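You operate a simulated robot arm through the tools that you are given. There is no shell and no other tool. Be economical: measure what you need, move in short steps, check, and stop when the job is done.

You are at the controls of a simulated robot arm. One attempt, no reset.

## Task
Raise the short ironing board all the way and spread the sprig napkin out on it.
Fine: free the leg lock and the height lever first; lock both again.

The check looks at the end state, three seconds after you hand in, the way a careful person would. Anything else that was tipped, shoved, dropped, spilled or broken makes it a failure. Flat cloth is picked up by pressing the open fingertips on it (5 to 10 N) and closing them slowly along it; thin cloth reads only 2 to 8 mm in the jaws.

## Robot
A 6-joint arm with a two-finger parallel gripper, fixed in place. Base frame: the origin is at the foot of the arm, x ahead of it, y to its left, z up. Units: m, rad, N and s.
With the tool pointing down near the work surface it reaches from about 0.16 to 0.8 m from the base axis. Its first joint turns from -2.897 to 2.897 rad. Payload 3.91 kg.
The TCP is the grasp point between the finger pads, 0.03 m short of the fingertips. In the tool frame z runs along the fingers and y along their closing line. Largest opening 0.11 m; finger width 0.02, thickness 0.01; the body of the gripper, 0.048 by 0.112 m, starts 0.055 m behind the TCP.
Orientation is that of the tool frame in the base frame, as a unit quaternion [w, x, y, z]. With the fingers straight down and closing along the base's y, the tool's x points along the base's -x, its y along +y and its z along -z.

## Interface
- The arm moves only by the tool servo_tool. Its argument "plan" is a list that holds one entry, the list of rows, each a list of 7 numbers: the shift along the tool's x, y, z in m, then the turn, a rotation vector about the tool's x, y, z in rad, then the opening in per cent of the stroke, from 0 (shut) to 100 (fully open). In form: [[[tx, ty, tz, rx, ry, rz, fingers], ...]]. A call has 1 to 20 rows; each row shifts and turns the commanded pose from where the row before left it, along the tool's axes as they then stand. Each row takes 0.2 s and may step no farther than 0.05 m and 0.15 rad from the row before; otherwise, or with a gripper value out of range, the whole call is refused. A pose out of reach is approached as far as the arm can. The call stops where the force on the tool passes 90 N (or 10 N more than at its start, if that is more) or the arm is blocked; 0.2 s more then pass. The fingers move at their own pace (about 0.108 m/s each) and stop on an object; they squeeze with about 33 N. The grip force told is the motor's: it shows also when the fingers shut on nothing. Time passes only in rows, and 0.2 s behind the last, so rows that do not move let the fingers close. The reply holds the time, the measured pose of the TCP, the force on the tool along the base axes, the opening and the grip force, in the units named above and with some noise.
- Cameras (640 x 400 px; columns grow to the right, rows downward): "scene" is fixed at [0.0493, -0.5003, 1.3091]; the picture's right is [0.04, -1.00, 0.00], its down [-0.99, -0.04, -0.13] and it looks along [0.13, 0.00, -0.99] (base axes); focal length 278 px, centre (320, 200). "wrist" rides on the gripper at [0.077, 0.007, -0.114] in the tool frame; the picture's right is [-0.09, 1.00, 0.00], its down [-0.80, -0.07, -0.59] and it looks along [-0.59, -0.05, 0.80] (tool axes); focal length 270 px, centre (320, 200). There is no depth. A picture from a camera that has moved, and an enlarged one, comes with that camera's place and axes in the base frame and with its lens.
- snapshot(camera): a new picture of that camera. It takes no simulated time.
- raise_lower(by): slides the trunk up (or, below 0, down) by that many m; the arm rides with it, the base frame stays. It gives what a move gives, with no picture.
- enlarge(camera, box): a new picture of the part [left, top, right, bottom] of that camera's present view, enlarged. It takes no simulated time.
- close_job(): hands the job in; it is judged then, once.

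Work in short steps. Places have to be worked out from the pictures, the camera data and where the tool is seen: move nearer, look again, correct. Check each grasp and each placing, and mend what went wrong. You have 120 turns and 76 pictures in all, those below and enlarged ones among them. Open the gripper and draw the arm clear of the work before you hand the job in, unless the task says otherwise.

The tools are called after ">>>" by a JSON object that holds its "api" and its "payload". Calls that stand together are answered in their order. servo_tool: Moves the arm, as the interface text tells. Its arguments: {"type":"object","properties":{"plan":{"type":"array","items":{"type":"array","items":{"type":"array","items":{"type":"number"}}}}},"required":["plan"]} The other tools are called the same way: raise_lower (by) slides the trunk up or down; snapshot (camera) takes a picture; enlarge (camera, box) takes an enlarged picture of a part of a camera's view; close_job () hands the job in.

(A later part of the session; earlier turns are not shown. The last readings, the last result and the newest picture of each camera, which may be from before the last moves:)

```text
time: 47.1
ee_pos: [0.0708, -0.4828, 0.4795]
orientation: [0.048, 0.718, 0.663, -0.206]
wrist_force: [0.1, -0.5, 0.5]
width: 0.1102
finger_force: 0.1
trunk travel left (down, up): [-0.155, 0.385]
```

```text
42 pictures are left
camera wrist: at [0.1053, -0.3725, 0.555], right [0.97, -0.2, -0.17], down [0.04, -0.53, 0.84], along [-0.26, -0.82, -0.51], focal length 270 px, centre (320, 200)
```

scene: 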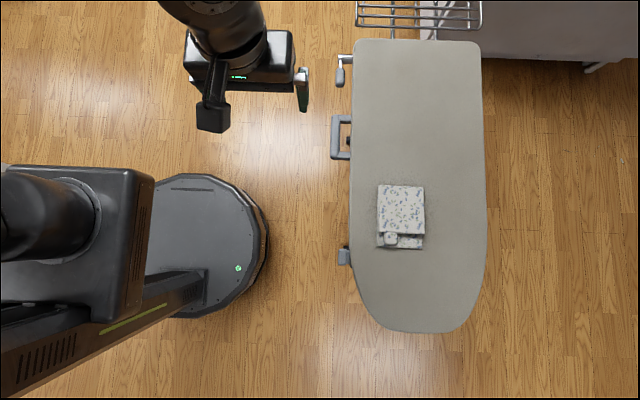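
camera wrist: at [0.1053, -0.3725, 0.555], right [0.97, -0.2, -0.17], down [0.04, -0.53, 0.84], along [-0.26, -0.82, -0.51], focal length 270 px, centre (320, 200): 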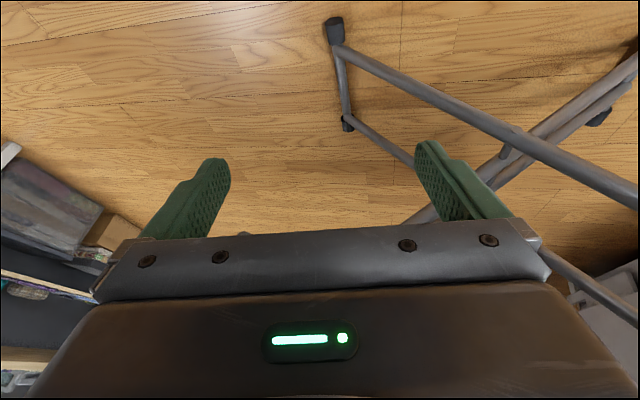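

The leg lock is turned. Next is the height lever, so I'll raise the trunk clear and turn the tool straight down again.

>>> {"api": "raise_lower", "payload": {"by": 0.25}}

>>> {"api": "servo_tool", "payload": {"plan": [[[0, 0, 0, -0.0388, 0.009, -0.1353, 100], [0, 0, 0, -0.0388, 0.009, -0.1353, 100], [0, 0, 0, -0.0388, 0.009, -0.1353, 100], [0, 0, 0, -0.0388, 0.009, -0.1353, 80], [0, 0, 0, -0.0388, 0.009, -0.1353, 60], [0, 0, 0, -0.0388, 0.009, -0.1353, 40], [0, 0, 0, -0.0388, 0.009, -0.1353, 20], [0, 0, 0, -0.0388, 0.009, -0.1353, 0], [0, 0, 0, -0.0388, 0.009, -0.1353, 0], [0, 0, 0, -0.0388, 0.009, -0.1353, 0], [0, 0, 0, -0.0388, 0.009, -0.1353, 0], [0, 0, 0, -0.0388, 0.009, -0.1353, 0]]]}}

>>> {"api": "enlarge", "payload": {"camera": "scene", "box": [310, 225, 390, 285]}}

```text
time: 49.7
ee_pos: [0.0705, -0.4816, 0.7284]
orientation: [0.048, 0.717, 0.664, -0.207]
wrist_force: [0.2, -0.6, 0.4]
width: 0.11
finger_force: 0.0
trunk travel left (down, up): [-0.405, 0.135]
```

```text
time: 52.3
ee_pos: [0.0632, -0.4894, 0.7327]
orientation: [-0.001, -0.003, 1.0, 0.0]
wrist_force: [0.2, 0.4, 0.2]
width: 0.0
finger_force: 32.6
out of reach, approached as far as the arm can: row 6, 7
trunk travel left (down, up): [-0.405, 0.135]
```

```text
6.67 times, centred on (350, 255) of scene
camera zoom: at [0.0493, -0.5003, 1.3091], right [0.04, -1.0, 0.0], down [-0.99, -0.04, -0.13], along [0.13, 0.0, -0.99], focal length 1851 px, centre (120, -167)
```

zoom: 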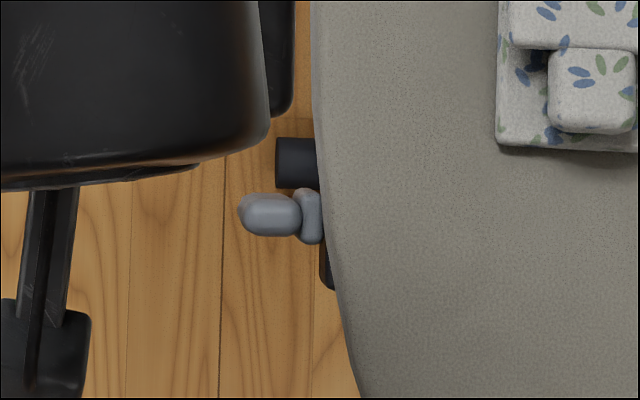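

The knob stands vertical, so the leg lock is free. Moving above the height lever's grip with the fingers closed.

>>> {"api": "servo_tool", "payload": {"plan": [[[-0.042, -0.0056, 0.003, 0, 0, 0, 0], [-0.042, -0.0056, 0.003, 0, 0, 0, 0], [-0.042, -0.0056, 0.003, 0, 0, 0, 0], [-0.042, -0.0056, 0.003, 0, 0, 0, 0], [-0.042, -0.0056, 0.003, 0, 0, 0, 0], [-0.042, -0.0056, 0.003, 0, 0, 0, 0], [-0.042, -0.0056, 0.003, 0, 0, 0, 0], [-0.042, -0.0056, 0.003, 0, 0, 0, 0], [-0.042, -0.0056, 0.003, 0, 0, 0, 0]]]}}

>>> {"api": "snapshot", "payload": {"camera": "wrist"}}

```text
time: 54.3
ee_pos: [0.4428, -0.5378, 0.7069]
orientation: [0.0, -0.001, 1.0, -0.001]
wrist_force: [0.0, -0.6, 0.0]
width: 0.0
finger_force: 32.6
trunk travel left (down, up): [-0.405, 0.135]
```

```text
40 pictures are left
camera wrist: at [0.3649, -0.5305, 0.8214], right [0.09, 1.0, 0.0], down [0.8, -0.07, 0.59], along [0.59, -0.05, -0.81], focal length 270 px, centre (320, 200)
```

wrist: 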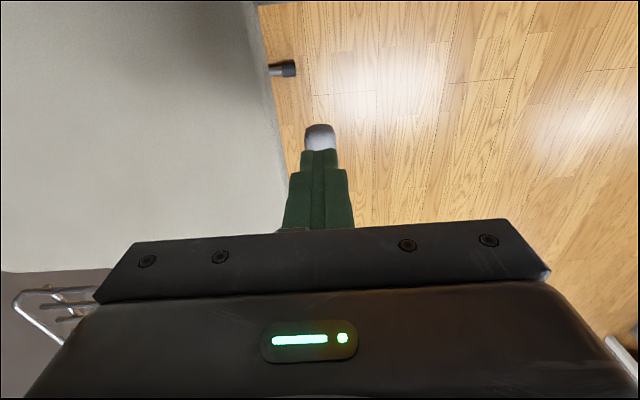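

The lever tip is at about (0.446,-0.538). I'll go down onto its outer end and press downward.

>>> {"api": "servo_tool", "payload": {"plan": [[[-0.008, -0.001, 0.025, 0, 0, 0, 0], [-0.007, -0.001, 0.025, 0, 0, 0, 0], [0, 0, 0.005, 0, 0, 0, 0], [0, 0, 0.005, 0, 0, 0, 0], [0, 0, 0, 0, 0, 0, 0]]]}}

>>> {"api": "servo_tool", "payload": {"plan": [[[0, 0, 0.005, 0, 0, 0, 0], [0, 0, 0.005, 0, 0, 0, 0], [0, 0, 0, 0, 0, 0, 0]]]}}

```text
time: 55.5
ee_pos: [0.4561, -0.5413, 0.6444]
orientation: [-0.001, -0.001, 1.0, -0.002]
wrist_force: [0.3, -0.2, 0.3]
width: 0.0
finger_force: 32.5
trunk travel left (down, up): [-0.405, 0.135]
```

```text
time: 56.3
ee_pos: [0.4559, -0.5401, 0.6341]
orientation: [0.0, -0.002, 1.0, -0.001]
wrist_force: [0.9, 0.1, 0.7]
width: 0.0001
finger_force: 33.1
trunk travel left (down, up): [-0.405, 0.135]
```

There's no contact yet with the tip at z 0.604. I'll check the view before going further.

>>> {"api": "snapshot", "payload": {"camera": "wrist"}}

```text
39 pictures are left
camera wrist: at [0.3789, -0.5345, 0.7487], right [0.09, 1.0, 0.0], down [0.8, -0.07, 0.59], along [0.59, -0.05, -0.81], focal length 270 px, centre (320, 200)
```

wrist: 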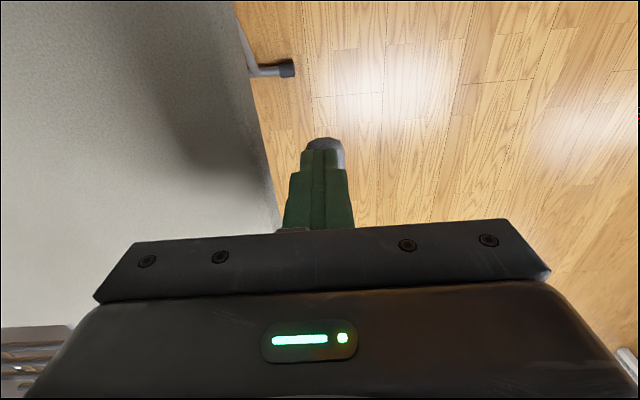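

The lever is just past the tip. I'll keep going down by feel.

>>> {"api": "servo_tool", "payload": {"plan": [[[0, 0, 0.005, 0, 0, 0, 0], [0, 0, 0.005, 0, 0, 0, 0], [0, 0, 0, 0, 0, 0, 0]]]}}

>>> {"api": "enlarge", "payload": {"camera": "scene", "box": [310, 40, 374, 100]}}

```text
time: 57.1
ee_pos: [0.4562, -0.5407, 0.6224]
orientation: [-0.001, -0.002, 1.0, -0.001]
wrist_force: [0.7, -0.4, 0.5]
width: 0.0001
finger_force: 32.7
trunk travel left (down, up): [-0.405, 0.135]
```

```text
6.67 times, centred on (342, 70) of scene
camera zoom: at [0.0493, -0.5003, 1.3091], right [0.04, -1.0, 0.0], down [-0.99, -0.04, -0.13], along [0.13, 0.0, -0.99], focal length 1851 px, centre (173, 1067)
```

zoom: 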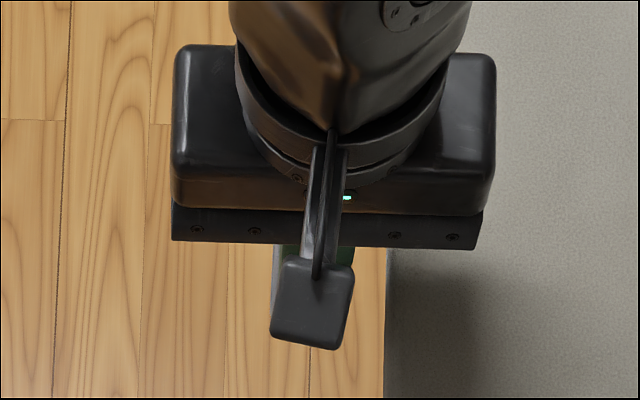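

I still see the lever beyond (below) the fingertip, so it sits lower than I estimated. Continuing down.

>>> {"api": "servo_tool", "payload": {"plan": [[[0, 0, 0.005, 0, 0, 0, 0], [0, 0, 0.005, 0, 0, 0, 0], [0, 0, 0.005, 0, 0, 0, 0], [0, 0, 0, 0, 0, 0, 0]]]}}

>>> {"api": "snapshot", "payload": {"camera": "wrist"}}

```text
time: 58.1
ee_pos: [0.4565, -0.5378, 0.607]
orientation: [-0.001, -0.002, 1.0, -0.001]
wrist_force: [0.4, 0.0, 0.5]
width: 0.0002
finger_force: 33.7
trunk travel left (down, up): [-0.405, 0.135]
```

```text
37 pictures are left
camera wrist: at [0.3781, -0.5328, 0.7228], right [0.09, 1.0, 0.0], down [0.8, -0.07, 0.59], along [0.59, -0.05, -0.81], focal length 270 px, centre (320, 200)
```

wrist: 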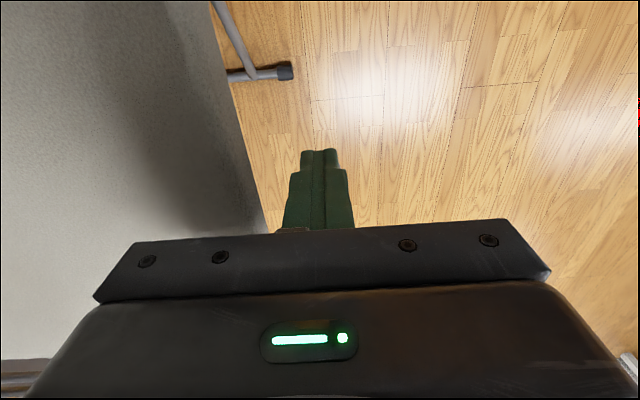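

The lever vanished behind the fingers without any contact, so my height estimate is off. I'll back up and move aside for a fresh scene view.

>>> {"api": "servo_tool", "payload": {"plan": [[[0.01, 0, -0.04, 0, 0, 0, 0], [0.03, 0.03, -0.02, 0, 0, 0, 0], [0.03, 0.03, 0, 0, 0, 0, 0], [0.03, 0.035, 0, 0, 0, 0, 0], [0.0, 0.04, 0, 0, 0, 0, 0], [0.0, 0.04, 0, 0, 0, 0, 0]]]}}

>>> {"api": "snapshot", "payload": {"camera": "scene"}}

>>> {"api": "snapshot", "payload": {"camera": "wrist"}}

```text
time: 59.5
ee_pos: [0.3568, -0.3634, 0.667]
orientation: [-0.001, -0.001, 1.0, -0.001]
wrist_force: [-0.1, -1.0, -0.5]
width: 0.0001
finger_force: 32.6
trunk travel left (down, up): [-0.405, 0.135]
```

```text
36 pictures are left
```

scene: 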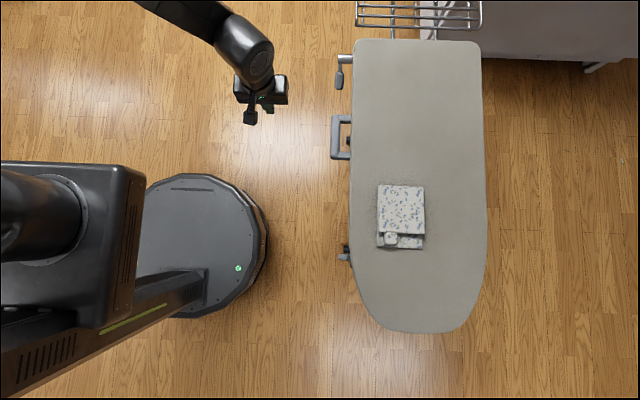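

```text
35 pictures are left
camera wrist: at [0.2796, -0.3569, 0.7827], right [0.09, 1.0, 0.0], down [0.8, -0.07, 0.59], along [0.59, -0.05, -0.81], focal length 270 px, centre (320, 200)
```

wrist: 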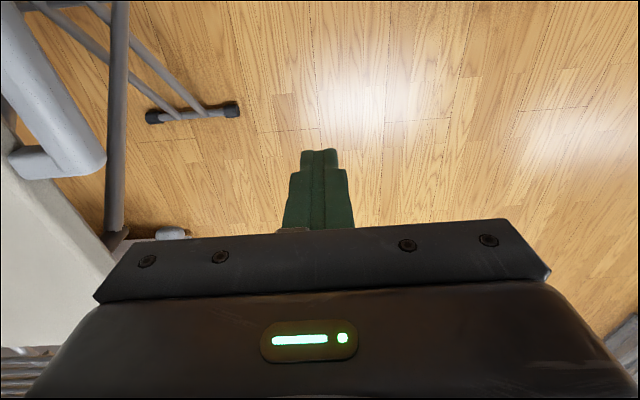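

The board hasn't moved. I'll enlarge the lever for comparison.

>>> {"api": "enlarge", "payload": {"camera": "scene", "box": [310, 30, 430, 105]}}

```text
5.33 times, centred on (370, 68) of scene
camera zoom: at [0.0493, -0.5003, 1.3091], right [0.04, -1.0, 0.0], down [-0.99, -0.04, -0.13], along [0.13, 0.0, -0.99], focal length 1480 px, centre (53, 907)
```

zoom: 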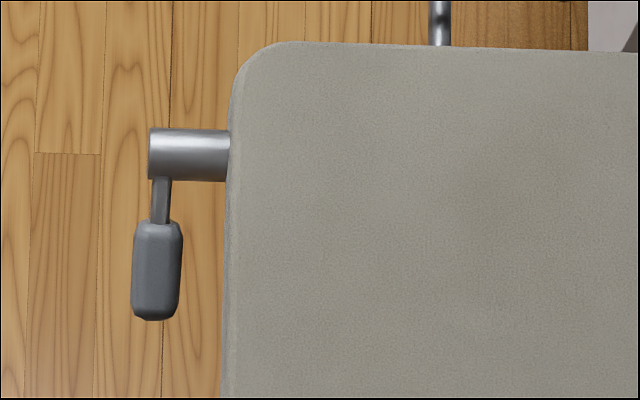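

The lever has already swung partly down; it turns easily. To push it further without the gripper body meeting the board, I'll yaw the tool 90° and come back.

>>> {"api": "servo_tool", "payload": {"plan": [[[0, 0, 0, 0, 0, 0.143, 0], [0, 0, 0, 0, 0, 0.143, 0], [0, 0, 0, 0, 0, 0.143, 0], [0, 0, 0, 0, 0, 0.143, 0], [0, 0, 0, 0, 0, 0.143, 0], [0, 0, 0, 0, 0, 0.143, 0], [0, 0, 0, 0, 0, 0.143, 0], [0, 0, 0, 0, 0, 0.143, 0], [0, 0, 0, 0, 0, 0.143, 0], [0, 0, 0, 0, 0, 0.143, 0], [0, 0, 0, 0, 0, 0.141, 0], [0, 0.045, 0, 0, 0, 0, 0], [0, 0.043, 0, 0, 0, 0, 0], [-0.04, 0, 0, 0, 0, 0, 0], [-0.04, 0, 0, 0, 0, 0, 0], [-0.04, 0, 0, 0, 0, 0, 0], [-0.04, 0, 0, 0, 0, 0, 0], [-0.017, 0, 0.02, 0, 0, 0, 0]]]}}

>>> {"api": "snapshot", "payload": {"camera": "wrist"}}

```text
time: 63.3
ee_pos: [0.4441, -0.5454, 0.6463]
orientation: [-0.001, 0.706, 0.708, -0.001]
wrist_force: [-0.5, -0.6, 0.4]
width: 0.0003
finger_force: 33.0
trunk travel left (down, up): [-0.405, 0.135]
```

```text
33 pictures are left
camera wrist: at [0.4503, -0.4682, 0.7625], right [1.0, -0.08, 0.0], down [-0.07, -0.8, 0.6], along [-0.05, -0.59, -0.8], focal length 270 px, centre (320, 200)
```

wrist: 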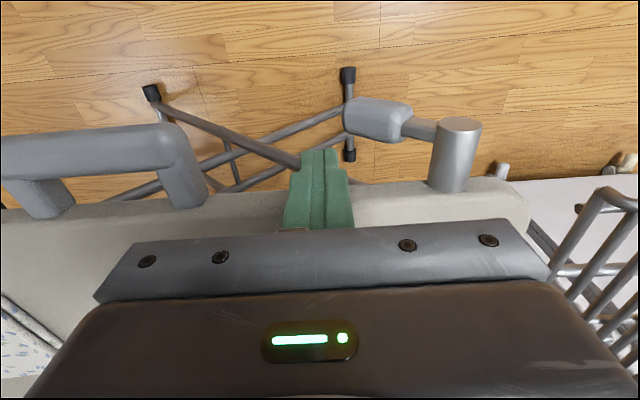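

This is a good view of the lever and hub. I'll sweep down and then towards +x along the lever's arc.

>>> {"api": "servo_tool", "payload": {"plan": [[[0.005, 0.014, 0.03, 0, 0, 0, 0], [0, 0.004, 0.03, 0, 0, 0, 0], [0, 0.006, 0.008, 0, 0, 0, 0], [0, 0.008, 0.006, 0, 0, 0, 0], [0, 0.008, 0.004, 0, 0, 0, 0], [0, 0, 0, 0, 0, 0, 0]]]}}

>>> {"api": "snapshot", "payload": {"camera": "wrist"}}

```text
time: 64.4
ee_pos: [0.4671, -0.5393, 0.582]
orientation: [-0.007, 0.707, 0.707, -0.004]
wrist_force: [-52.1, 10.8, 53.1]
width: 0.0
finger_force: 33.3
trunk travel left (down, up): [-0.405, 0.135]
stopped in row 5: the force on the tool passed its limit (the readings are from after the stop); the commanded pose is now the measured one
```

```text
32 pictures are left
camera wrist: at [0.4747, -0.4632, 0.6972], right [1.0, -0.09, -0.02], down [-0.06, -0.8, 0.59], along [-0.07, -0.59, -0.8], focal length 270 px, centre (320, 200)
```

wrist: 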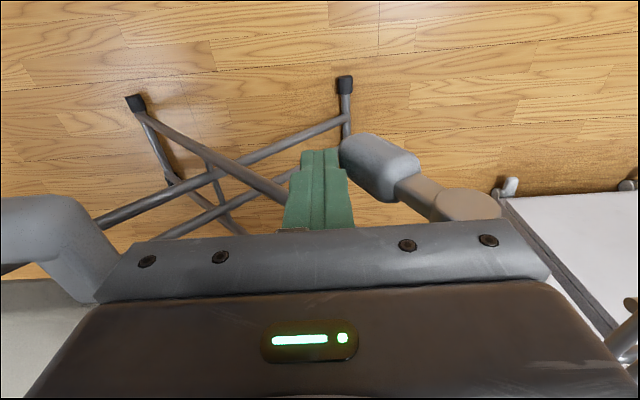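

The lever reached a hard stop at about 40° below horizontal, so it's free. I'll back off, turn the tool so it closes along y, and go above the lift handle.

>>> {"api": "servo_tool", "payload": {"plan": [[[0, -0.02, 0, 0, 0, 0, 0], [0, -0.02, -0.04, 0, 0, 0, 0], [0, -0.03, -0.04, 0, 0, 0, 10], [0, -0.03, -0.04, 0, 0, 0, 20], [0, 0, 0, 0.005, 0, -0.143, 30], [0, 0, 0, 0, 0, -0.143, 45], [0, 0, 0, 0, 0, -0.143, 45], [0, 0, 0, 0, 0, -0.143, 45], [0, 0, 0, 0, 0, -0.143, 45], [0, 0, 0, 0, 0, -0.143, 45], [0, 0, 0, 0, 0, -0.143, 45], [0, 0, 0, 0, 0, -0.143, 45], [0, 0, 0, 0, 0, -0.143, 45], [0, 0, 0, 0, 0, -0.143, 45], [0, 0, 0, 0, 0, -0.141, 45], [0.03, 0.004, 0, 0, 0, 0, 45], [0.03, 0, 0, 0, 0, 0, 45]]]}}

>>> {"api": "snapshot", "payload": {"camera": "wrist"}}

```text
time: 68.0
ee_pos: [0.3137, -0.5383, 0.6947]
orientation: [-0.009, -0.001, 1.0, 0.0]
wrist_force: [0.1, 0.0, 0.6]
width: 0.0495
finger_force: 0.1
trunk travel left (down, up): [-0.405, 0.135]
```

```text
31 pictures are left
camera wrist: at [0.2376, -0.5327, 0.8113], right [0.09, 1.0, 0.0], down [0.81, -0.07, 0.58], along [0.58, -0.05, -0.81], focal length 270 px, centre (320, 200)
```

wrist: 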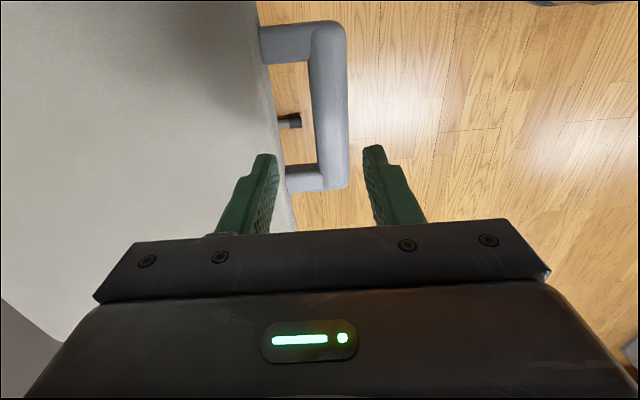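

The bar centre is at about (0.30,-0.530). I'll align and go down around it.

>>> {"api": "servo_tool", "payload": {"plan": [[[0.012, 0.007, 0.01, 0, 0, 0, 45], [0, 0, 0.03, 0, 0, 0, 45]]]}}

>>> {"api": "snapshot", "payload": {"camera": "wrist"}}

```text
time: 68.6
ee_pos: [0.3005, -0.5297, 0.6567]
orientation: [-0.009, -0.001, 1.0, 0.001]
wrist_force: [-0.7, -0.4, -0.1]
width: 0.0495
finger_force: 0.0
trunk travel left (down, up): [-0.405, 0.135]
```

```text
30 pictures are left
camera wrist: at [0.2248, -0.5246, 0.7732], right [0.09, 1.0, 0.0], down [0.81, -0.07, 0.58], along [0.58, -0.05, -0.81], focal length 270 px, centre (320, 200)
```

wrist: 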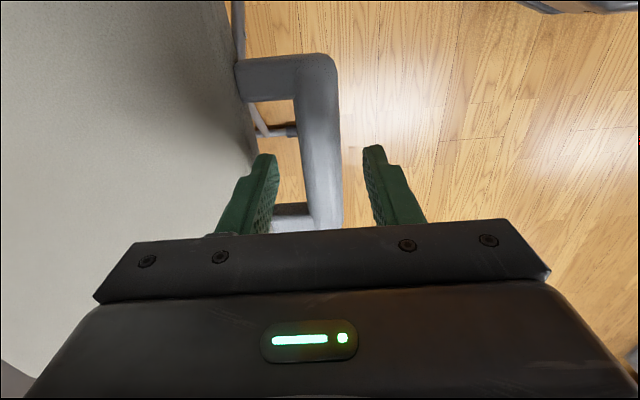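

Aligned. I'll go down 45 mm, close on the bar, and check the forces.

>>> {"api": "servo_tool", "payload": {"plan": [[[0, 0, 0.025, 0, 0, 0, 45], [0, 0, 0.02, 0, 0, 0, 45], [0, 0, 0, 0, 0, 0, 30], [0, 0, 0, 0, 0, 0, 15], [0, 0, 0, 0, 0, 0, 5], [0, 0, 0, 0, 0, 0, 0]]]}}

```text
time: 70.0
ee_pos: [0.3023, -0.5293, 0.6137]
orientation: [-0.008, 0.0, 1.0, 0.001]
wrist_force: [0.2, -1.2, 1.0]
width: 0.026
finger_force: 45.1
trunk travel left (down, up): [-0.405, 0.135]
```

Gripped at 26 mm. I'll lift a few centimetres with the arm and watch the vertical force.

>>> {"api": "servo_tool", "payload": {"plan": [[[0, 0, -0.01, 0, 0, 0, 0], [0, 0, -0.01, 0, 0, 0, 0], [0, 0, -0.01, 0, 0, 0, 0], [0, 0, 0, 0, 0, 0, 0]]]}}

>>> {"api": "snapshot", "payload": {"camera": "scene"}}

```text
time: 71.0
ee_pos: [0.3019, -0.5297, 0.6402]
orientation: [-0.01, -0.001, 1.0, 0.002]
wrist_force: [-3.7, -3.4, -8.4]
width: 0.0257
finger_force: 44.9
trunk travel left (down, up): [-0.405, 0.135]
```

```text
29 pictures are left
```

scene: 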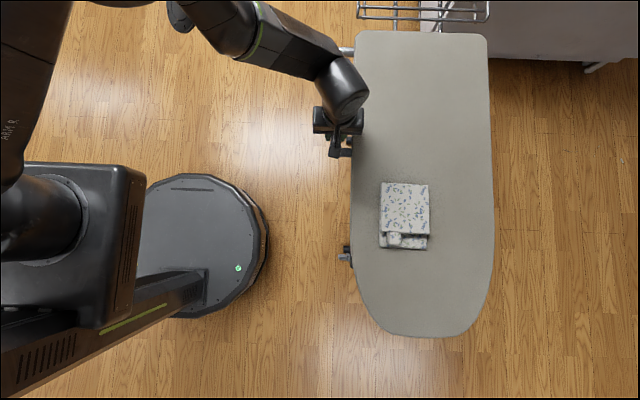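

The board rises with only about 8 N. I'll keep lifting until it stops.

>>> {"api": "servo_tool", "payload": {"plan": [[[0, 0, -0.01, 0, 0, 0, 0], [0, 0, -0.01, 0, 0, 0, 0], [0, 0, -0.01, 0, 0, 0, 0], [0, 0, -0.01, 0, 0, 0, 0], [0, 0, -0.01, 0, 0, 0, 0], [0, 0, -0.01, 0, 0, 0, 0], [0, 0, -0.01, 0, 0, 0, 0], [0, 0, -0.01, 0, 0, 0, 0], [0, 0, 0, 0, 0, 0, 0]]]}}

>>> {"api": "servo_tool", "payload": {"plan": [[[0, 0, -0.01, 0, 0, 0, 0], [0, 0, -0.01, 0, 0, 0, 0], [0, 0, -0.01, 0, 0, 0, 0], [0, 0, -0.01, 0, 0, 0, 0], [0, 0, 0, 0, 0, 0, 0]]]}}

```text
time: 73.0
ee_pos: [0.3031, -0.5304, 0.7195]
orientation: [-0.01, -0.001, 1.0, 0.003]
wrist_force: [-3.3, -4.5, -32.9]
width: 0.0259
finger_force: 45.0
trunk travel left (down, up): [-0.405, 0.135]
```

```text
time: 74.2
ee_pos: [0.3055, -0.5309, 0.7615]
orientation: [-0.008, -0.001, 1.0, 0.0]
wrist_force: [-0.1, 0.2, -0.2]
width: 0.0
finger_force: 38.0
trunk travel left (down, up): [-0.405, 0.135]
```

The grip slipped off upward; force had reached 33 N, perhaps at the top stop. I'll look at where the board is now.

>>> {"api": "snapshot", "payload": {"camera": "scene"}}

>>> {"api": "snapshot", "payload": {"camera": "wrist"}}

```text
28 pictures are left
```

scene: 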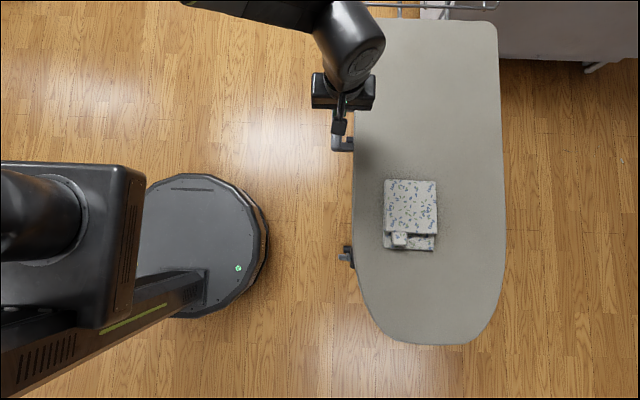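

```text
27 pictures are left
camera wrist: at [0.2294, -0.5247, 0.8776], right [0.09, 1.0, 0.0], down [0.81, -0.07, 0.58], along [0.58, -0.05, -0.81], focal length 270 px, centre (320, 200)
```

wrist: 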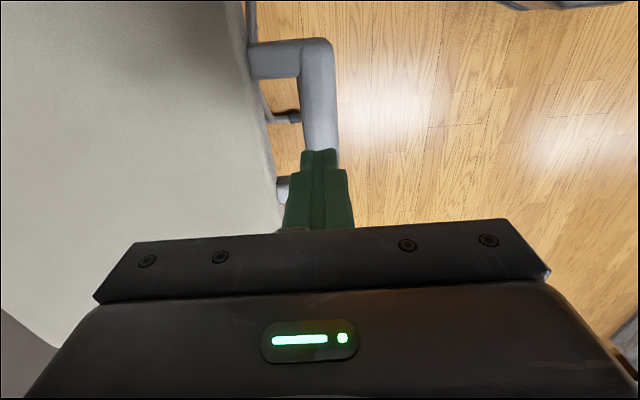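

The board stayed up, about 7 cm higher. To check it's really at the top stop, I'll regrip the bar at its new height and pull up again.

>>> {"api": "servo_tool", "payload": {"plan": [[[0, 0, 0, 0, 0, 0, 45], [0, 0, 0, 0, 0, 0, 45], [0.005, 0.001, 0.025, 0, 0, 0, 45], [0, 0, 0.025, 0, 0, 0, 45], [0, 0, 0.022, 0, 0, 0, 45], [0, 0, 0, 0, 0, 0, 20], [0, 0, 0, 0, 0, 0, 0], [0, 0, 0, 0, 0, 0, 0]]]}}

>>> {"api": "servo_tool", "payload": {"plan": [[[0, 0, -0.004, 0, 0, 0, 0], [0, 0, -0.004, 0, 0, 0, 0], [0, 0, 0, 0, 0, 0, 0]]]}}

>>> {"api": "servo_tool", "payload": {"plan": [[[0, 0, -0.004, 0, 0, 0, 0], [0, 0, -0.004, 0, 0, 0, 0], [0, 0, 0, 0, 0, 0, 0]]]}}

>>> {"api": "snapshot", "payload": {"camera": "scene"}}

```text
time: 76.0
ee_pos: [0.298, -0.529, 0.6879]
orientation: [-0.01, 0.0, 1.0, 0.001]
wrist_force: [0.1, -0.1, -6.3]
width: 0.026
finger_force: 44.9
trunk travel left (down, up): [-0.405, 0.135]
```

```text
time: 76.8
ee_pos: [0.2975, -0.5303, 0.695]
orientation: [-0.01, 0.0, 1.0, 0.004]
wrist_force: [-2.3, -6.2, -37.8]
width: 0.0261
finger_force: 45.2
trunk travel left (down, up): [-0.405, 0.135]
```

```text
time: 77.6
ee_pos: [0.2984, -0.5301, 0.7042]
orientation: [-0.009, -0.001, 1.0, 0.002]
wrist_force: [-4.0, -3.8, -36.9]
width: 0.0256
finger_force: 44.8
trunk travel left (down, up): [-0.405, 0.135]
```

```text
26 pictures are left
```

scene: 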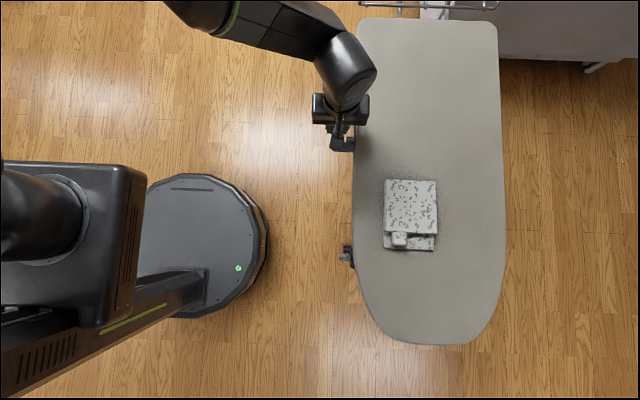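

The board doesn't move under 37 N where 8 N raised it before, so it's at the top stop. I'll release the bar and move up over the height lever to set it back.

>>> {"api": "servo_tool", "payload": {"plan": [[[0, 0, 0, 0, 0, 0, 20], [0, 0, 0, 0, 0, 0, 45], [0, 0, -0.04, 0, 0, 0, 45], [0, 0, -0.04, 0, 0, 0, 40], [-0.045, 0, 0, 0, 0, 0, 36], [-0.045, 0, 0, 0, 0, 0, 36], [-0.045, -0.004, 0, 0, 0, 0, 36], [-0.01, 0, 0, 0, 0, 0, 36]]]}}

>>> {"api": "snapshot", "payload": {"camera": "wrist"}}

```text
time: 79.4
ee_pos: [0.4442, -0.5314, 0.784]
orientation: [-0.01, 0.0, 1.0, 0.001]
wrist_force: [0.3, 0.1, 0.1]
width: 0.0394
finger_force: 0.2
trunk travel left (down, up): [-0.405, 0.135]
```

```text
25 pictures are left
camera wrist: at [0.3691, -0.5246, 0.9009], right [0.09, 1.0, 0.0], down [0.81, -0.07, 0.58], along [0.58, -0.05, -0.82], focal length 270 px, centre (320, 200)
```

wrist: 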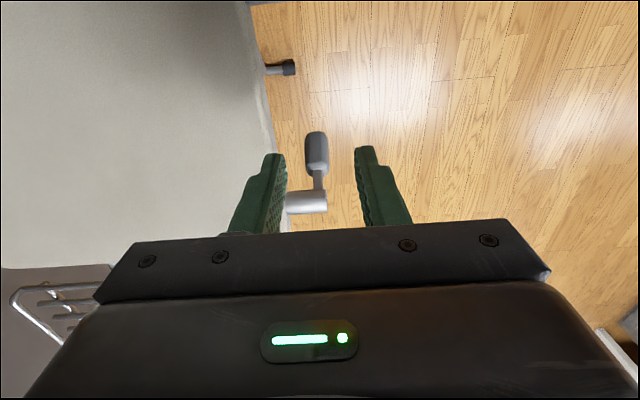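

The grip's centre is at about (0.487,-0.539,0.648). I'll go down to straddle it with a narrow opening, staying off the board's edge.

>>> {"api": "servo_tool", "payload": {"plan": [[[-0.038, -0.006, 0, 0, 0, 0, 36], [0, 0, 0.04, 0, 0, 0, 36], [0, 0, 0.03, 0, 0, 0, 36]]]}}

>>> {"api": "snapshot", "payload": {"camera": "wrist"}}

```text
time: 80.2
ee_pos: [0.4831, -0.5389, 0.7129]
orientation: [-0.009, -0.002, 1.0, 0.001]
wrist_force: [0.4, -0.8, 0.6]
width: 0.0398
finger_force: 0.1
trunk travel left (down, up): [-0.405, 0.135]
```

```text
24 pictures are left
camera wrist: at [0.4073, -0.5331, 0.829], right [0.09, 1.0, 0.0], down [0.81, -0.07, 0.58], along [0.58, -0.05, -0.81], focal length 270 px, centre (320, 200)
```

wrist: 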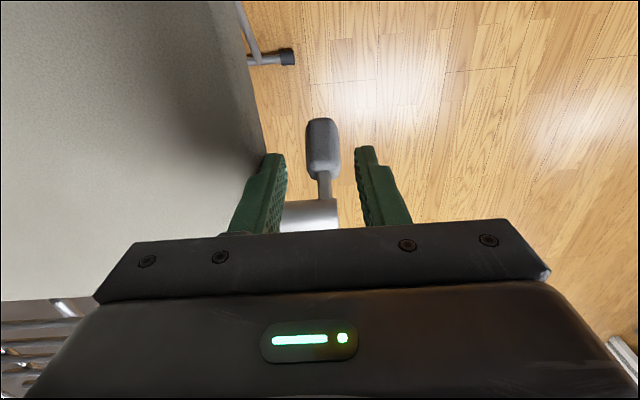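

Nicely between the fingers. I'll go down the rest of the way, close, and then lift along the arc.

>>> {"api": "servo_tool", "payload": {"plan": [[[0, 0, 0.025, 0, 0, 0, 36], [0, 0, 0.022, 0, 0, 0, 36], [0, 0, 0, 0, 0, 0, 28], [0, 0, 0, 0, 0, 0, 20], [0, 0, 0, 0, 0, 0, 12], [0, 0, 0, 0, 0, 0, 12]]]}}

>>> {"api": "servo_tool", "payload": {"plan": [[[0.003, 0, -0.009, 0, 0, 0, 12], [0.004, 0, -0.009, 0, 0, 0, 12], [0.003, 0, -0.009, 0, 0, 0, 12], [0.002, 0, -0.009, 0, 0, 0, 12], [0, 0, 0, 0, 0, 0, 12]]]}}

>>> {"api": "snapshot", "payload": {"camera": "wrist"}}

```text
time: 81.6
ee_pos: [0.4806, -0.539, 0.6661]
orientation: [-0.009, 0.0, 1.0, 0.0]
wrist_force: [-0.9, -0.9, -0.3]
width: 0.0131
finger_force: 0.0
trunk travel left (down, up): [-0.405, 0.135]
```

```text
time: 82.8
ee_pos: [0.4718, -0.5383, 0.7011]
orientation: [-0.01, 0.0, 1.0, 0.001]
wrist_force: [-0.5, -1.3, 0.5]
width: 0.0135
finger_force: 0.0
trunk travel left (down, up): [-0.405, 0.135]
```

```text
23 pictures are left
camera wrist: at [0.3961, -0.5322, 0.8181], right [0.09, 1.0, 0.0], down [0.81, -0.07, 0.58], along [0.58, -0.05, -0.82], focal length 270 px, centre (320, 200)
```

wrist: 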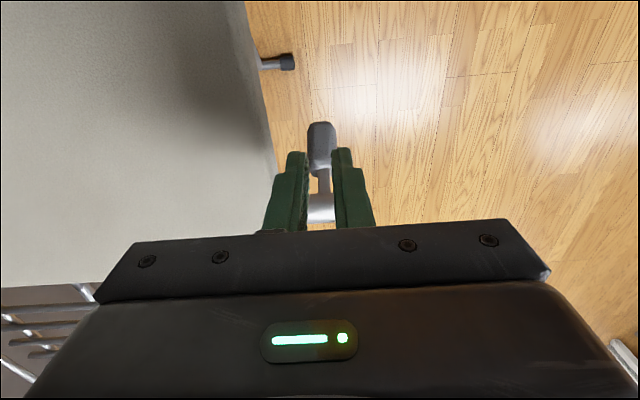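

The fingers closed just above the lever. It hangs steeper (about 57°), so I need to go lower. I'll tilt the tool slightly so the body clears the board and hub, then go down to it.

>>> {"api": "servo_tool", "payload": {"plan": [[[-0.014, 0.012, -0.005, 0, 0, 0, 36], [0, 0, 0, 0.15, 0, 0, 36], [0, 0, 0, 0.15, 0, 0, 36], [0, 0.007, 0.033, 0, 0, 0, 36], [0, 0.007, 0.03, 0, 0, 0, 36]]]}}

>>> {"api": "snapshot", "payload": {"camera": "wrist"}}

```text
time: 84.0
ee_pos: [0.4843, -0.5338, 0.6391]
orientation: [-0.009, -0.003, 0.989, -0.149]
wrist_force: [0.2, 1.0, 0.8]
width: 0.0395
finger_force: 0.0
trunk travel left (down, up): [-0.405, 0.135]
```

```text
22 pictures are left
camera wrist: at [0.4087, -0.4937, 0.7489], right [0.08, 0.95, -0.29], down [0.81, 0.11, 0.57], along [0.58, -0.28, -0.76], focal length 270 px, centre (320, 200)
```

wrist: 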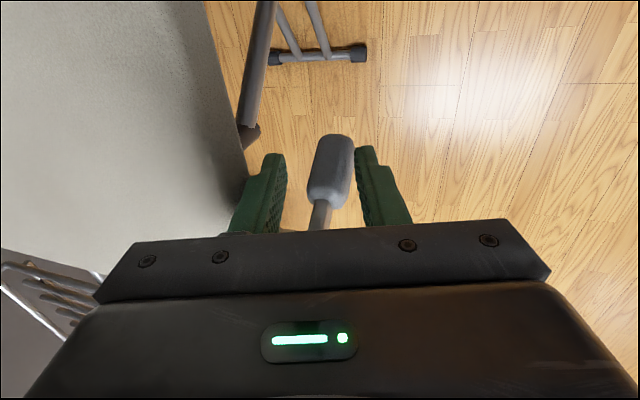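

The lever is between the fingers now. Closing and lifting it along its arc.

>>> {"api": "servo_tool", "payload": {"plan": [[[0, 0.003, 0, 0, 0, 0, 28], [0, 0, 0, 0, 0, 0, 20], [0, 0, 0, 0, 0, 0, 12], [0, 0, 0, 0, 0, 0, 12], [0.011, -0.0027, -0.0086, 0, 0, 0, 12], [0.009, -0.0031, -0.01, 0, 0, 0, 12], [0, 0, 0, 0, 0, 0, 12]]]}}

>>> {"api": "servo_tool", "payload": {"plan": [[[0.0065, -0.0037, -0.0119, 0, 0, 0, 12], [0.004, -0.0038, -0.0124, 0, 0, 0, 12], [0.0015, -0.0041, -0.0134, 0, 0, 0, 12], [0, 0, 0, 0, 0, 0, 12]]]}}

>>> {"api": "snapshot", "payload": {"camera": "wrist"}}

```text
time: 85.6
ee_pos: [0.4623, -0.5298, 0.6606]
orientation: [-0.01, -0.002, 0.989, -0.149]
wrist_force: [0.9, -0.2, -0.6]
width: 0.0128
finger_force: 0.2
trunk travel left (down, up): [-0.405, 0.135]
```

```text
time: 86.6
ee_pos: [0.4519, -0.5297, 0.7005]
orientation: [-0.01, -0.002, 0.989, -0.148]
wrist_force: [0.6, 0.4, -0.5]
width: 0.0131
finger_force: 0.0
trunk travel left (down, up): [-0.405, 0.135]
```

```text
21 pictures are left
camera wrist: at [0.3761, -0.491, 0.8099], right [0.08, 0.95, -0.29], down [0.81, 0.11, 0.57], along [0.58, -0.28, -0.76], focal length 270 px, centre (320, 200)
```

wrist: 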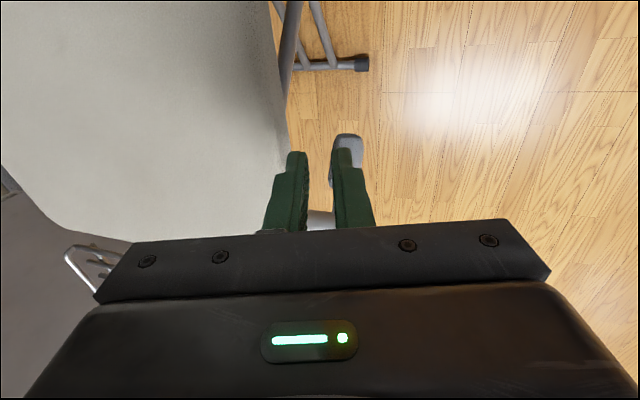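

It missed again; re-deriving from the last view, the lever sits lower, with its centre at about (0.484,-0.537,0.595). I'll tilt more (0.6 rad), approach along the tool axis and check before closing.

>>> {"api": "servo_tool", "payload": {"plan": [[[-0.032, 0.0215, -0.0067, 0, 0, 0, 36], [0, 0.0215, -0.0066, 0, 0, 0, 36], [0, 0, 0, 0.15, 0, 0, 36], [0, 0, 0, 0.15, 0, 0, 36], [0, 0.025, 0, 0, 0, 0, 36], [0, 0, 0.035, 0, 0, 0, 36], [0, 0, 0.035, 0, 0, 0, 36]]]}}

>>> {"api": "snapshot", "payload": {"camera": "wrist"}}

```text
time: 88.2
ee_pos: [0.4808, -0.5008, 0.6269]
orientation: [-0.009, -0.004, 0.955, -0.295]
wrist_force: [0.6, 1.1, 0.0]
width: 0.0396
finger_force: 0.5
trunk travel left (down, up): [-0.405, 0.135]
```

```text
20 pictures are left
camera wrist: at [0.4055, -0.4316, 0.7201], right [0.08, 0.82, -0.56], down [0.81, 0.28, 0.52], along [0.58, -0.49, -0.65], focal length 270 px, centre (320, 200)
```

wrist: 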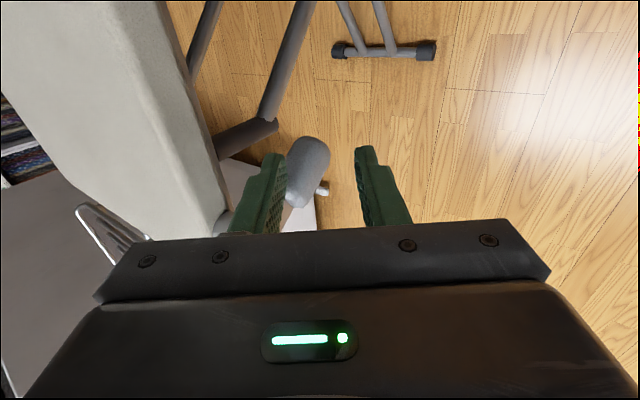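

Triangulating the two views puts the lever grip's centre at (0.50,-0.541,0.59), with the lever about 58° down. I'll shift sideways, advance and close.

>>> {"api": "servo_tool", "payload": {"plan": [[[-0.017, -0.0126, 0, 0, 0, 0, 42], [0, 0, 0.017, 0, 0, 0, 42], [0, 0, 0.016, 0, 0, 0, 42]]]}}

>>> {"api": "snapshot", "payload": {"camera": "wrist"}}

```text
time: 89.0
ee_pos: [0.502, -0.526, 0.6087]
orientation: [-0.006, -0.007, 0.956, -0.294]
wrist_force: [1.5, 24.2, 4.1]
width: 0.0442
finger_force: 0.0
trunk travel left (down, up): [-0.405, 0.135]
```

```text
19 pictures are left
camera wrist: at [0.4259, -0.4577, 0.7005], right [0.07, 0.82, -0.56], down [0.81, 0.28, 0.52], along [0.59, -0.49, -0.65], focal length 270 px, centre (320, 200)
```

wrist: 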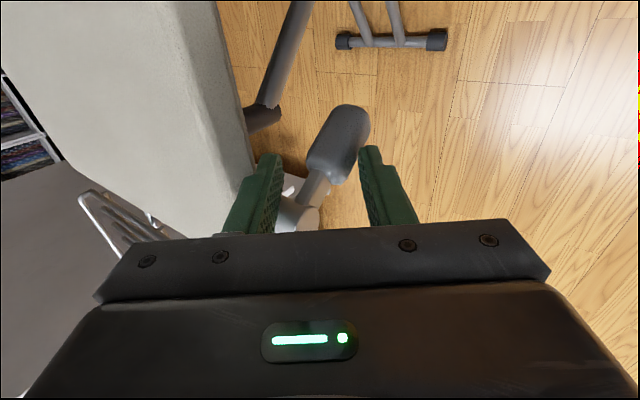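

There's 24 N sideways, probably a finger or the body against the hub, and the lever grip is still lower in view. I'll shift to lower x first, then advance 15 mm and close.

>>> {"api": "servo_tool", "payload": {"plan": [[[0.005, 0.002, -0.006, 0, 0, 0, 42], [0.006, 0.004, 0, 0, 0, 0, 42], [0, 0, 0.011, 0, 0, 0, 42], [0, 0, 0.01, 0, 0, 0, 42], [0, 0, 0, 0, 0, 0, 30], [0, 0, 0, 0, 0, 0, 20], [0, 0, 0, 0, 0, 0, 10], [0, 0, 0, 0, 0, 0, 10]]]}}

>>> {"api": "snapshot", "payload": {"camera": "wrist"}}

```text
time: 90.8
ee_pos: [0.4874, -0.5273, 0.5911]
orientation: [-0.008, -0.008, 0.956, -0.293]
wrist_force: [5.1, 76.0, 7.6]
width: 0.0436
finger_force: 44.4
trunk travel left (down, up): [-0.405, 0.135]
```

```text
18 pictures are left
camera wrist: at [0.4115, -0.4583, 0.6841], right [0.07, 0.83, -0.56], down [0.81, 0.28, 0.52], along [0.58, -0.49, -0.65], focal length 270 px, centre (320, 200)
```

wrist: 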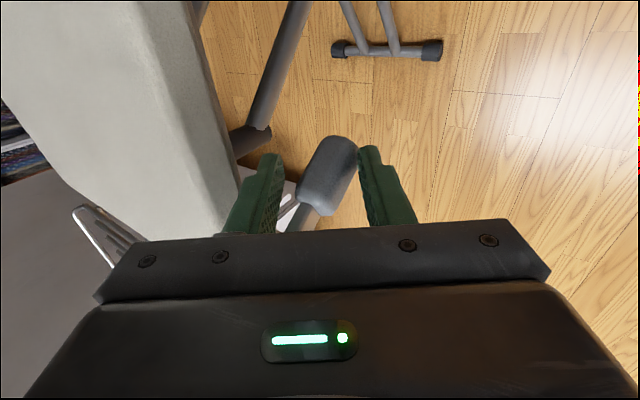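

Only the lower finger is touching the lever. I'll shift the tool towards it to centre, then close.

>>> {"api": "servo_tool", "payload": {"plan": [[[0, 0, 0, 0, 0, 0, 42], [0, 0.006, 0, 0, 0, 0, 42], [0, 0.003, 0, 0, 0, 0, 32], [0, 0, 0, 0, 0, 0, 22], [0, 0, 0, 0, 0, 0, 15], [0, 0, 0, 0, 0, 0, 10]]]}}

```text
time: 92.2
ee_pos: [0.4869, -0.5262, 0.5904]
orientation: [-0.008, -0.003, 0.955, -0.295]
wrist_force: [3.4, 39.6, 17.9]
width: 0.0437
finger_force: 45.5
trunk travel left (down, up): [-0.405, 0.135]
```

The 44 mm width fits the oblique cross-section, so both fingers are on the lever and the lower one sits under it. I'll ease the squeeze and lift along the arc.

>>> {"api": "servo_tool", "payload": {"plan": [[[0, 0.004, 0, 0, 0, 0, 40], [0.0107, -0.0051, -0.0074, 0, 0, 0, 38], [0.0082, -0.0064, -0.0093, 0, 0, 0, 38], [0, 0, 0, 0, 0, 0, 38]]]}}

>>> {"api": "snapshot", "payload": {"camera": "wrist"}}

```text
time: 93.2
ee_pos: [0.4687, -0.5233, 0.6069]
orientation: [-0.009, -0.004, 0.955, -0.295]
wrist_force: [-0.7, -0.4, -0.2]
width: 0.0419
finger_force: 0.0
trunk travel left (down, up): [-0.405, 0.135]
```

```text
17 pictures are left
camera wrist: at [0.3934, -0.454, 0.6993], right [0.08, 0.82, -0.56], down [0.81, 0.28, 0.52], along [0.58, -0.49, -0.65], focal length 270 px, centre (320, 200)
```

wrist: 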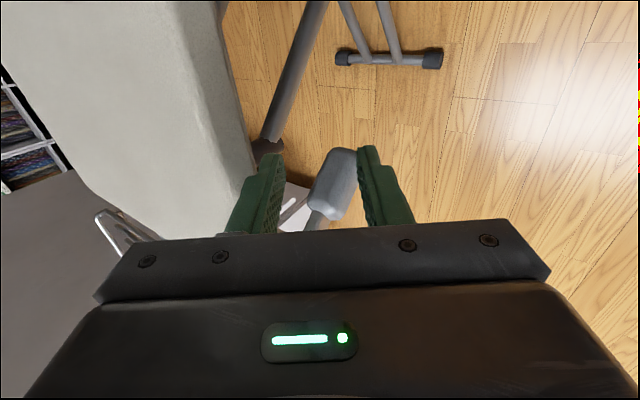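

The lever is riding up against the lower finger. I'll continue the arc and push a bit past horizontal until I feel its stop.

>>> {"api": "servo_tool", "payload": {"plan": [[[0.005, -0.0073, -0.0107, 0, 0, 0, 38], [0.0017, -0.0078, -0.0114, 0, 0, 0, 38], [0, -0.0056, -0.0083, 0, 0, 0, 38], [0, 0, 0, 0, 0, 0, 38]]]}}

>>> {"api": "snapshot", "payload": {"camera": "wrist"}}

```text
time: 94.2
ee_pos: [0.463, -0.5228, 0.641]
orientation: [-0.009, -0.003, 0.956, -0.294]
wrist_force: [0.1, 0.5, 0.4]
width: 0.0417
finger_force: 0.1
trunk travel left (down, up): [-0.405, 0.135]
```

```text
16 pictures are left
camera wrist: at [0.3866, -0.4538, 0.7346], right [0.08, 0.82, -0.56], down [0.81, 0.28, 0.52], along [0.58, -0.49, -0.65], focal length 270 px, centre (320, 200)
```

wrist: 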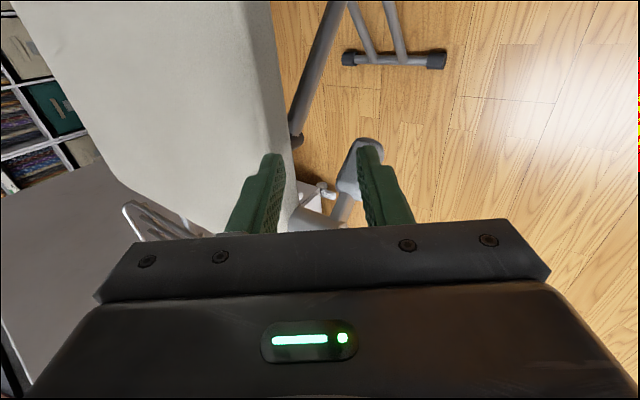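

The lever slipped out under the lower finger. I'll tilt the tool nearly level (about 1.2 rad) so the open fingers straddle the lever from the side and the lower one can lift it squarely.

>>> {"api": "servo_tool", "payload": {"plan": [[[0, 0, -0.03, 0, 0, 0, 42], [0, 0, -0.03, 0, 0, 0, 50], [0, 0, 0, 0.15, 0, 0, 60], [0, 0, 0, 0.15, 0, 0, 70], [0, 0, 0, 0.15, 0, 0, 70], [0, 0, 0, 0.15, 0, 0, 70], [0, 0, -0.04, 0, 0, 0, 70], [-0.012, 0.0366, 0, 0, 0, 0, 70], [-0.013, 0.0366, 0, 0, 0, 0, 70], [0, 0, 0.03, 0, 0, 0, 70]]]}}

>>> {"api": "snapshot", "payload": {"camera": "wrist"}}

```text
time: 96.4
ee_pos: [0.4887, -0.4545, 0.6251]
orientation: [-0.006, -0.007, 0.826, -0.563]
wrist_force: [-0.7, 0.2, -0.9]
width: 0.0769
finger_force: 0.2
trunk travel left (down, up): [-0.405, 0.135]
```

```text
15 pictures are left
camera wrist: at [0.4115, -0.3456, 0.6638], right [0.07, 0.36, -0.93], down [0.8, 0.53, 0.27], along [0.59, -0.77, -0.26], focal length 270 px, centre (320, 200)
```

wrist: 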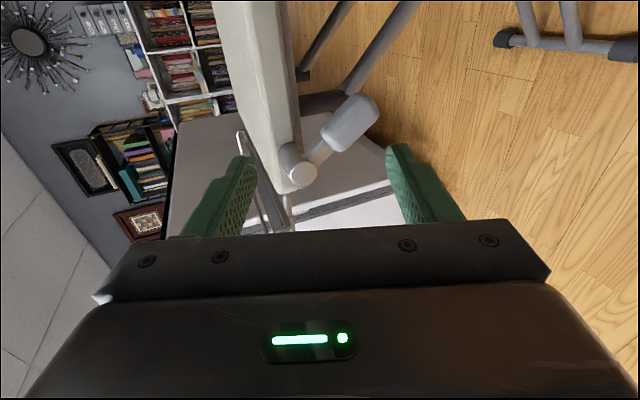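

This is an excellent view: hub at about (0.515,0.62), lever grip at (0.494,-0.541,0.566), steeply down. I'll lower slightly, shift -x a little and advance to straddle it.

>>> {"api": "servo_tool", "payload": {"plan": [[[0.006, 0.0112, 0.004, 0, 0, 0, 80], [0, 0, 0.03, 0, 0, 0, 80], [0, 0, 0.03, 0, 0, 0, 80], [0, 0, 0.018, 0, 0, 0, 80]]]}}

>>> {"api": "snapshot", "payload": {"camera": "wrist"}}

```text
time: 97.4
ee_pos: [0.4816, -0.5236, 0.5891]
orientation: [-0.006, -0.007, 0.825, -0.565]
wrist_force: [-9.9, 31.3, 11.0]
width: 0.0877
finger_force: 0.1
trunk travel left (down, up): [-0.405, 0.135]
```

```text
14 pictures are left
camera wrist: at [0.4034, -0.4143, 0.6259], right [0.07, 0.36, -0.93], down [0.8, 0.53, 0.27], along [0.59, -0.77, -0.25], focal length 270 px, centre (320, 200)
```

wrist: 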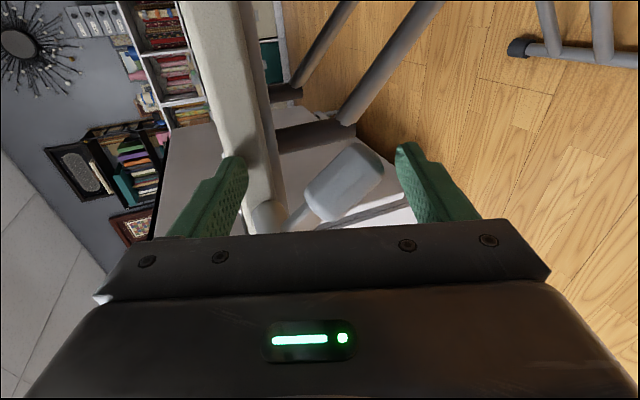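

There's 31 N of contact at the tip, so I'll retreat a little, close around the lever and then lift along the arc.

>>> {"api": "servo_tool", "payload": {"plan": [[[0, 0, -0.007, 0, 0, 0, 80], [0, 0, 0, 0, 0, 0, 62], [0, 0, 0, 0, 0, 0, 50], [0, 0, 0, 0, 0, 0, 42], [0, 0, 0, 0, 0, 0, 42]]]}}

>>> {"api": "servo_tool", "payload": {"plan": [[[0.01, -0.005, -0.002, 0, 0, 0, 42], [0.01, -0.01, -0.004, 0, 0, 0, 42], [0, 0, 0, 0, 0, 0, 42]]]}}

>>> {"api": "snapshot", "payload": {"camera": "wrist"}}

```text
time: 98.6
ee_pos: [0.4795, -0.52, 0.5906]
orientation: [-0.008, -0.004, 0.826, -0.564]
wrist_force: [-23.4, 11.3, 1.0]
width: 0.0536
finger_force: 44.9
trunk travel left (down, up): [-0.405, 0.135]
```

```text
time: 99.4
ee_pos: [0.4608, -0.5197, 0.6074]
orientation: [-0.006, -0.006, 0.826, -0.564]
wrist_force: [-0.4, 0.3, -0.3]
width: 0.0461
finger_force: 0.0
trunk travel left (down, up): [-0.405, 0.135]
```

```text
13 pictures are left
camera wrist: at [0.3837, -0.4107, 0.6447], right [0.07, 0.36, -0.93], down [0.8, 0.53, 0.27], along [0.59, -0.77, -0.25], focal length 270 px, centre (320, 200)
```

wrist: 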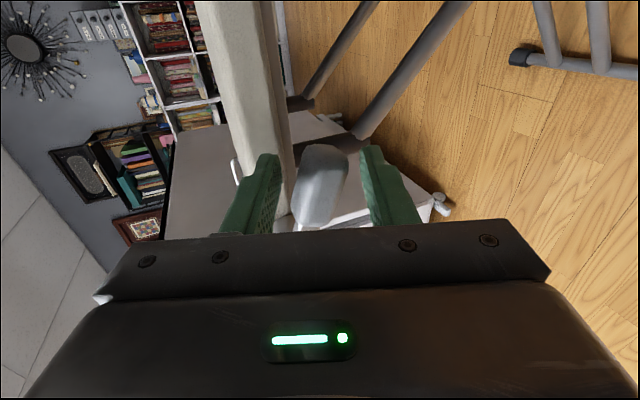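

The lever is nearly horizontal now. I'll raise a bit more until the lower finger meets the lever's upper stop.

>>> {"api": "servo_tool", "payload": {"plan": [[[0, -0.008, -0.003, 0, 0, 0, 42], [0, -0.007, -0.003, 0, 0, 0, 42], [0, 0, 0, 0, 0, 0, 42]]]}}

>>> {"api": "servo_tool", "payload": {"plan": [[[0, -0.005, -0.002, 0, 0, 0, 42], [0, -0.005, -0.002, 0, 0, 0, 42], [0, 0, 0, 0, 0, 0, 42]]]}}

>>> {"api": "snapshot", "payload": {"camera": "wrist"}}

```text
time: 100.2
ee_pos: [0.4618, -0.5191, 0.6222]
orientation: [-0.007, -0.006, 0.826, -0.563]
wrist_force: [-0.2, 0.1, 0.4]
width: 0.0461
finger_force: 0.0
trunk travel left (down, up): [-0.405, 0.135]
```

```text
time: 101.0
ee_pos: [0.4624, -0.5196, 0.633]
orientation: [-0.007, -0.005, 0.826, -0.564]
wrist_force: [-0.4, 0.0, -0.3]
width: 0.0462
finger_force: 0.2
trunk travel left (down, up): [-0.405, 0.135]
```

```text
12 pictures are left
camera wrist: at [0.3847, -0.4119, 0.6706], right [0.07, 0.36, -0.93], down [0.81, 0.53, 0.27], along [0.59, -0.77, -0.26], focal length 270 px, centre (320, 200)
```

wrist: 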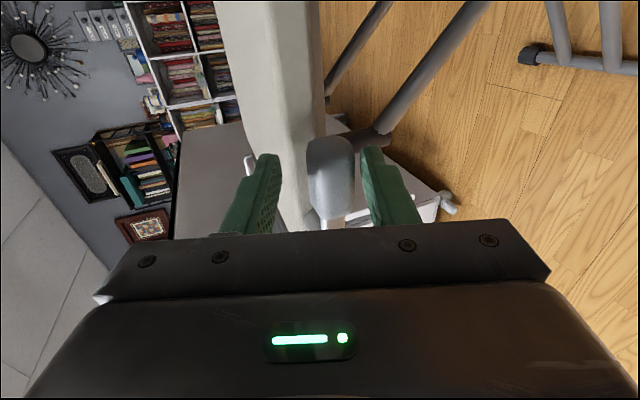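

The lever is about horizontal with the finger just under it. I'll go up in small steps until there is force.

>>> {"api": "servo_tool", "payload": {"plan": [[[0, -0.004, -0.0015, 0, 0, 0, 42], [0, -0.004, -0.0015, 0, 0, 0, 42], [0, 0, 0, 0, 0, 0, 42]]]}}

>>> {"api": "servo_tool", "payload": {"plan": [[[0, -0.004, -0.0015, 0, 0, 0, 42], [0, 0, 0, 0, 0, 0, 42]]]}}

```text
time: 101.8
ee_pos: [0.46, -0.5208, 0.6408]
orientation: [-0.008, -0.006, 0.827, -0.562]
wrist_force: [-0.3, 2.9, -10.8]
width: 0.0516
finger_force: 5.0
trunk travel left (down, up): [-0.405, 0.135]
```

```text
time: 102.4
ee_pos: [0.4617, -0.5197, 0.6455]
orientation: [-0.007, -0.006, 0.826, -0.563]
wrist_force: [-3.5, 6.9, -10.2]
width: 0.0523
finger_force: 6.2
trunk travel left (down, up): [-0.405, 0.135]
```

The lever is pressed against its upper stop, so it's locked again. I'll ease off, withdraw sideways, and reorient for the leg-lock knob.

>>> {"api": "servo_tool", "payload": {"plan": [[[0, 0.006, 0.002, 0, 0, 0, 55], [0, 0, -0.04, 0, 0, 0, 70], [0, 0, -0.045, 0, 0, 0, 80], [0, 0, -0.045, 0, 0, 0, 100], [0, 0, 0, -0.0392, 0.0681, 0.118, 100], [0, 0, 0, -0.0392, 0.0681, 0.118, 100], [0, 0, 0, -0.0392, 0.0681, 0.118, 100], [0, 0, 0, -0.0392, 0.0681, 0.118, 100], [0, 0, 0, -0.0392, 0.0681, 0.118, 100], [0, 0, 0, -0.0392, 0.0681, 0.118, 100], [0, 0, 0, -0.0392, 0.0681, 0.118, 100], [0, 0, 0, -0.0392, 0.0681, 0.118, 100], [0, 0, 0, -0.0392, 0.0681, 0.118, 100], [0, 0, 0, -0.0392, 0.0681, 0.118, 100], [0, 0, 0, -0.0392, 0.0681, 0.118, 100], [0, 0, 0, -0.0392, 0.0681, 0.118, 100]]]}}

>>> {"api": "enlarge", "payload": {"camera": "scene", "box": [300, 20, 540, 350]}}

```text
time: 105.8
ee_pos: [0.4628, -0.3998, 0.6867]
orientation: [0.049, 0.719, 0.662, -0.206]
wrist_force: [-0.7, 0.0, -0.2]
width: 0.1099
finger_force: 0.1
trunk travel left (down, up): [-0.405, 0.135]
```

```text
1.21 times, centred on (420, 185) of scene
camera zoom: at [0.0493, -0.5003, 1.3091], right [0.04, -1.0, 0.0], down [-0.99, -0.04, -0.13], along [0.13, 0.0, -0.99], focal length 336 px, centre (199, 218)
```

zoom: 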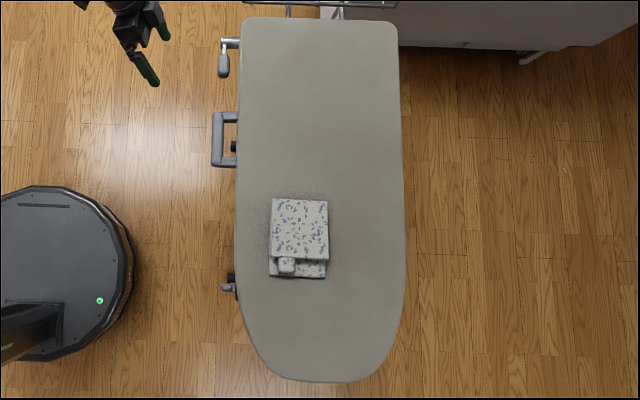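

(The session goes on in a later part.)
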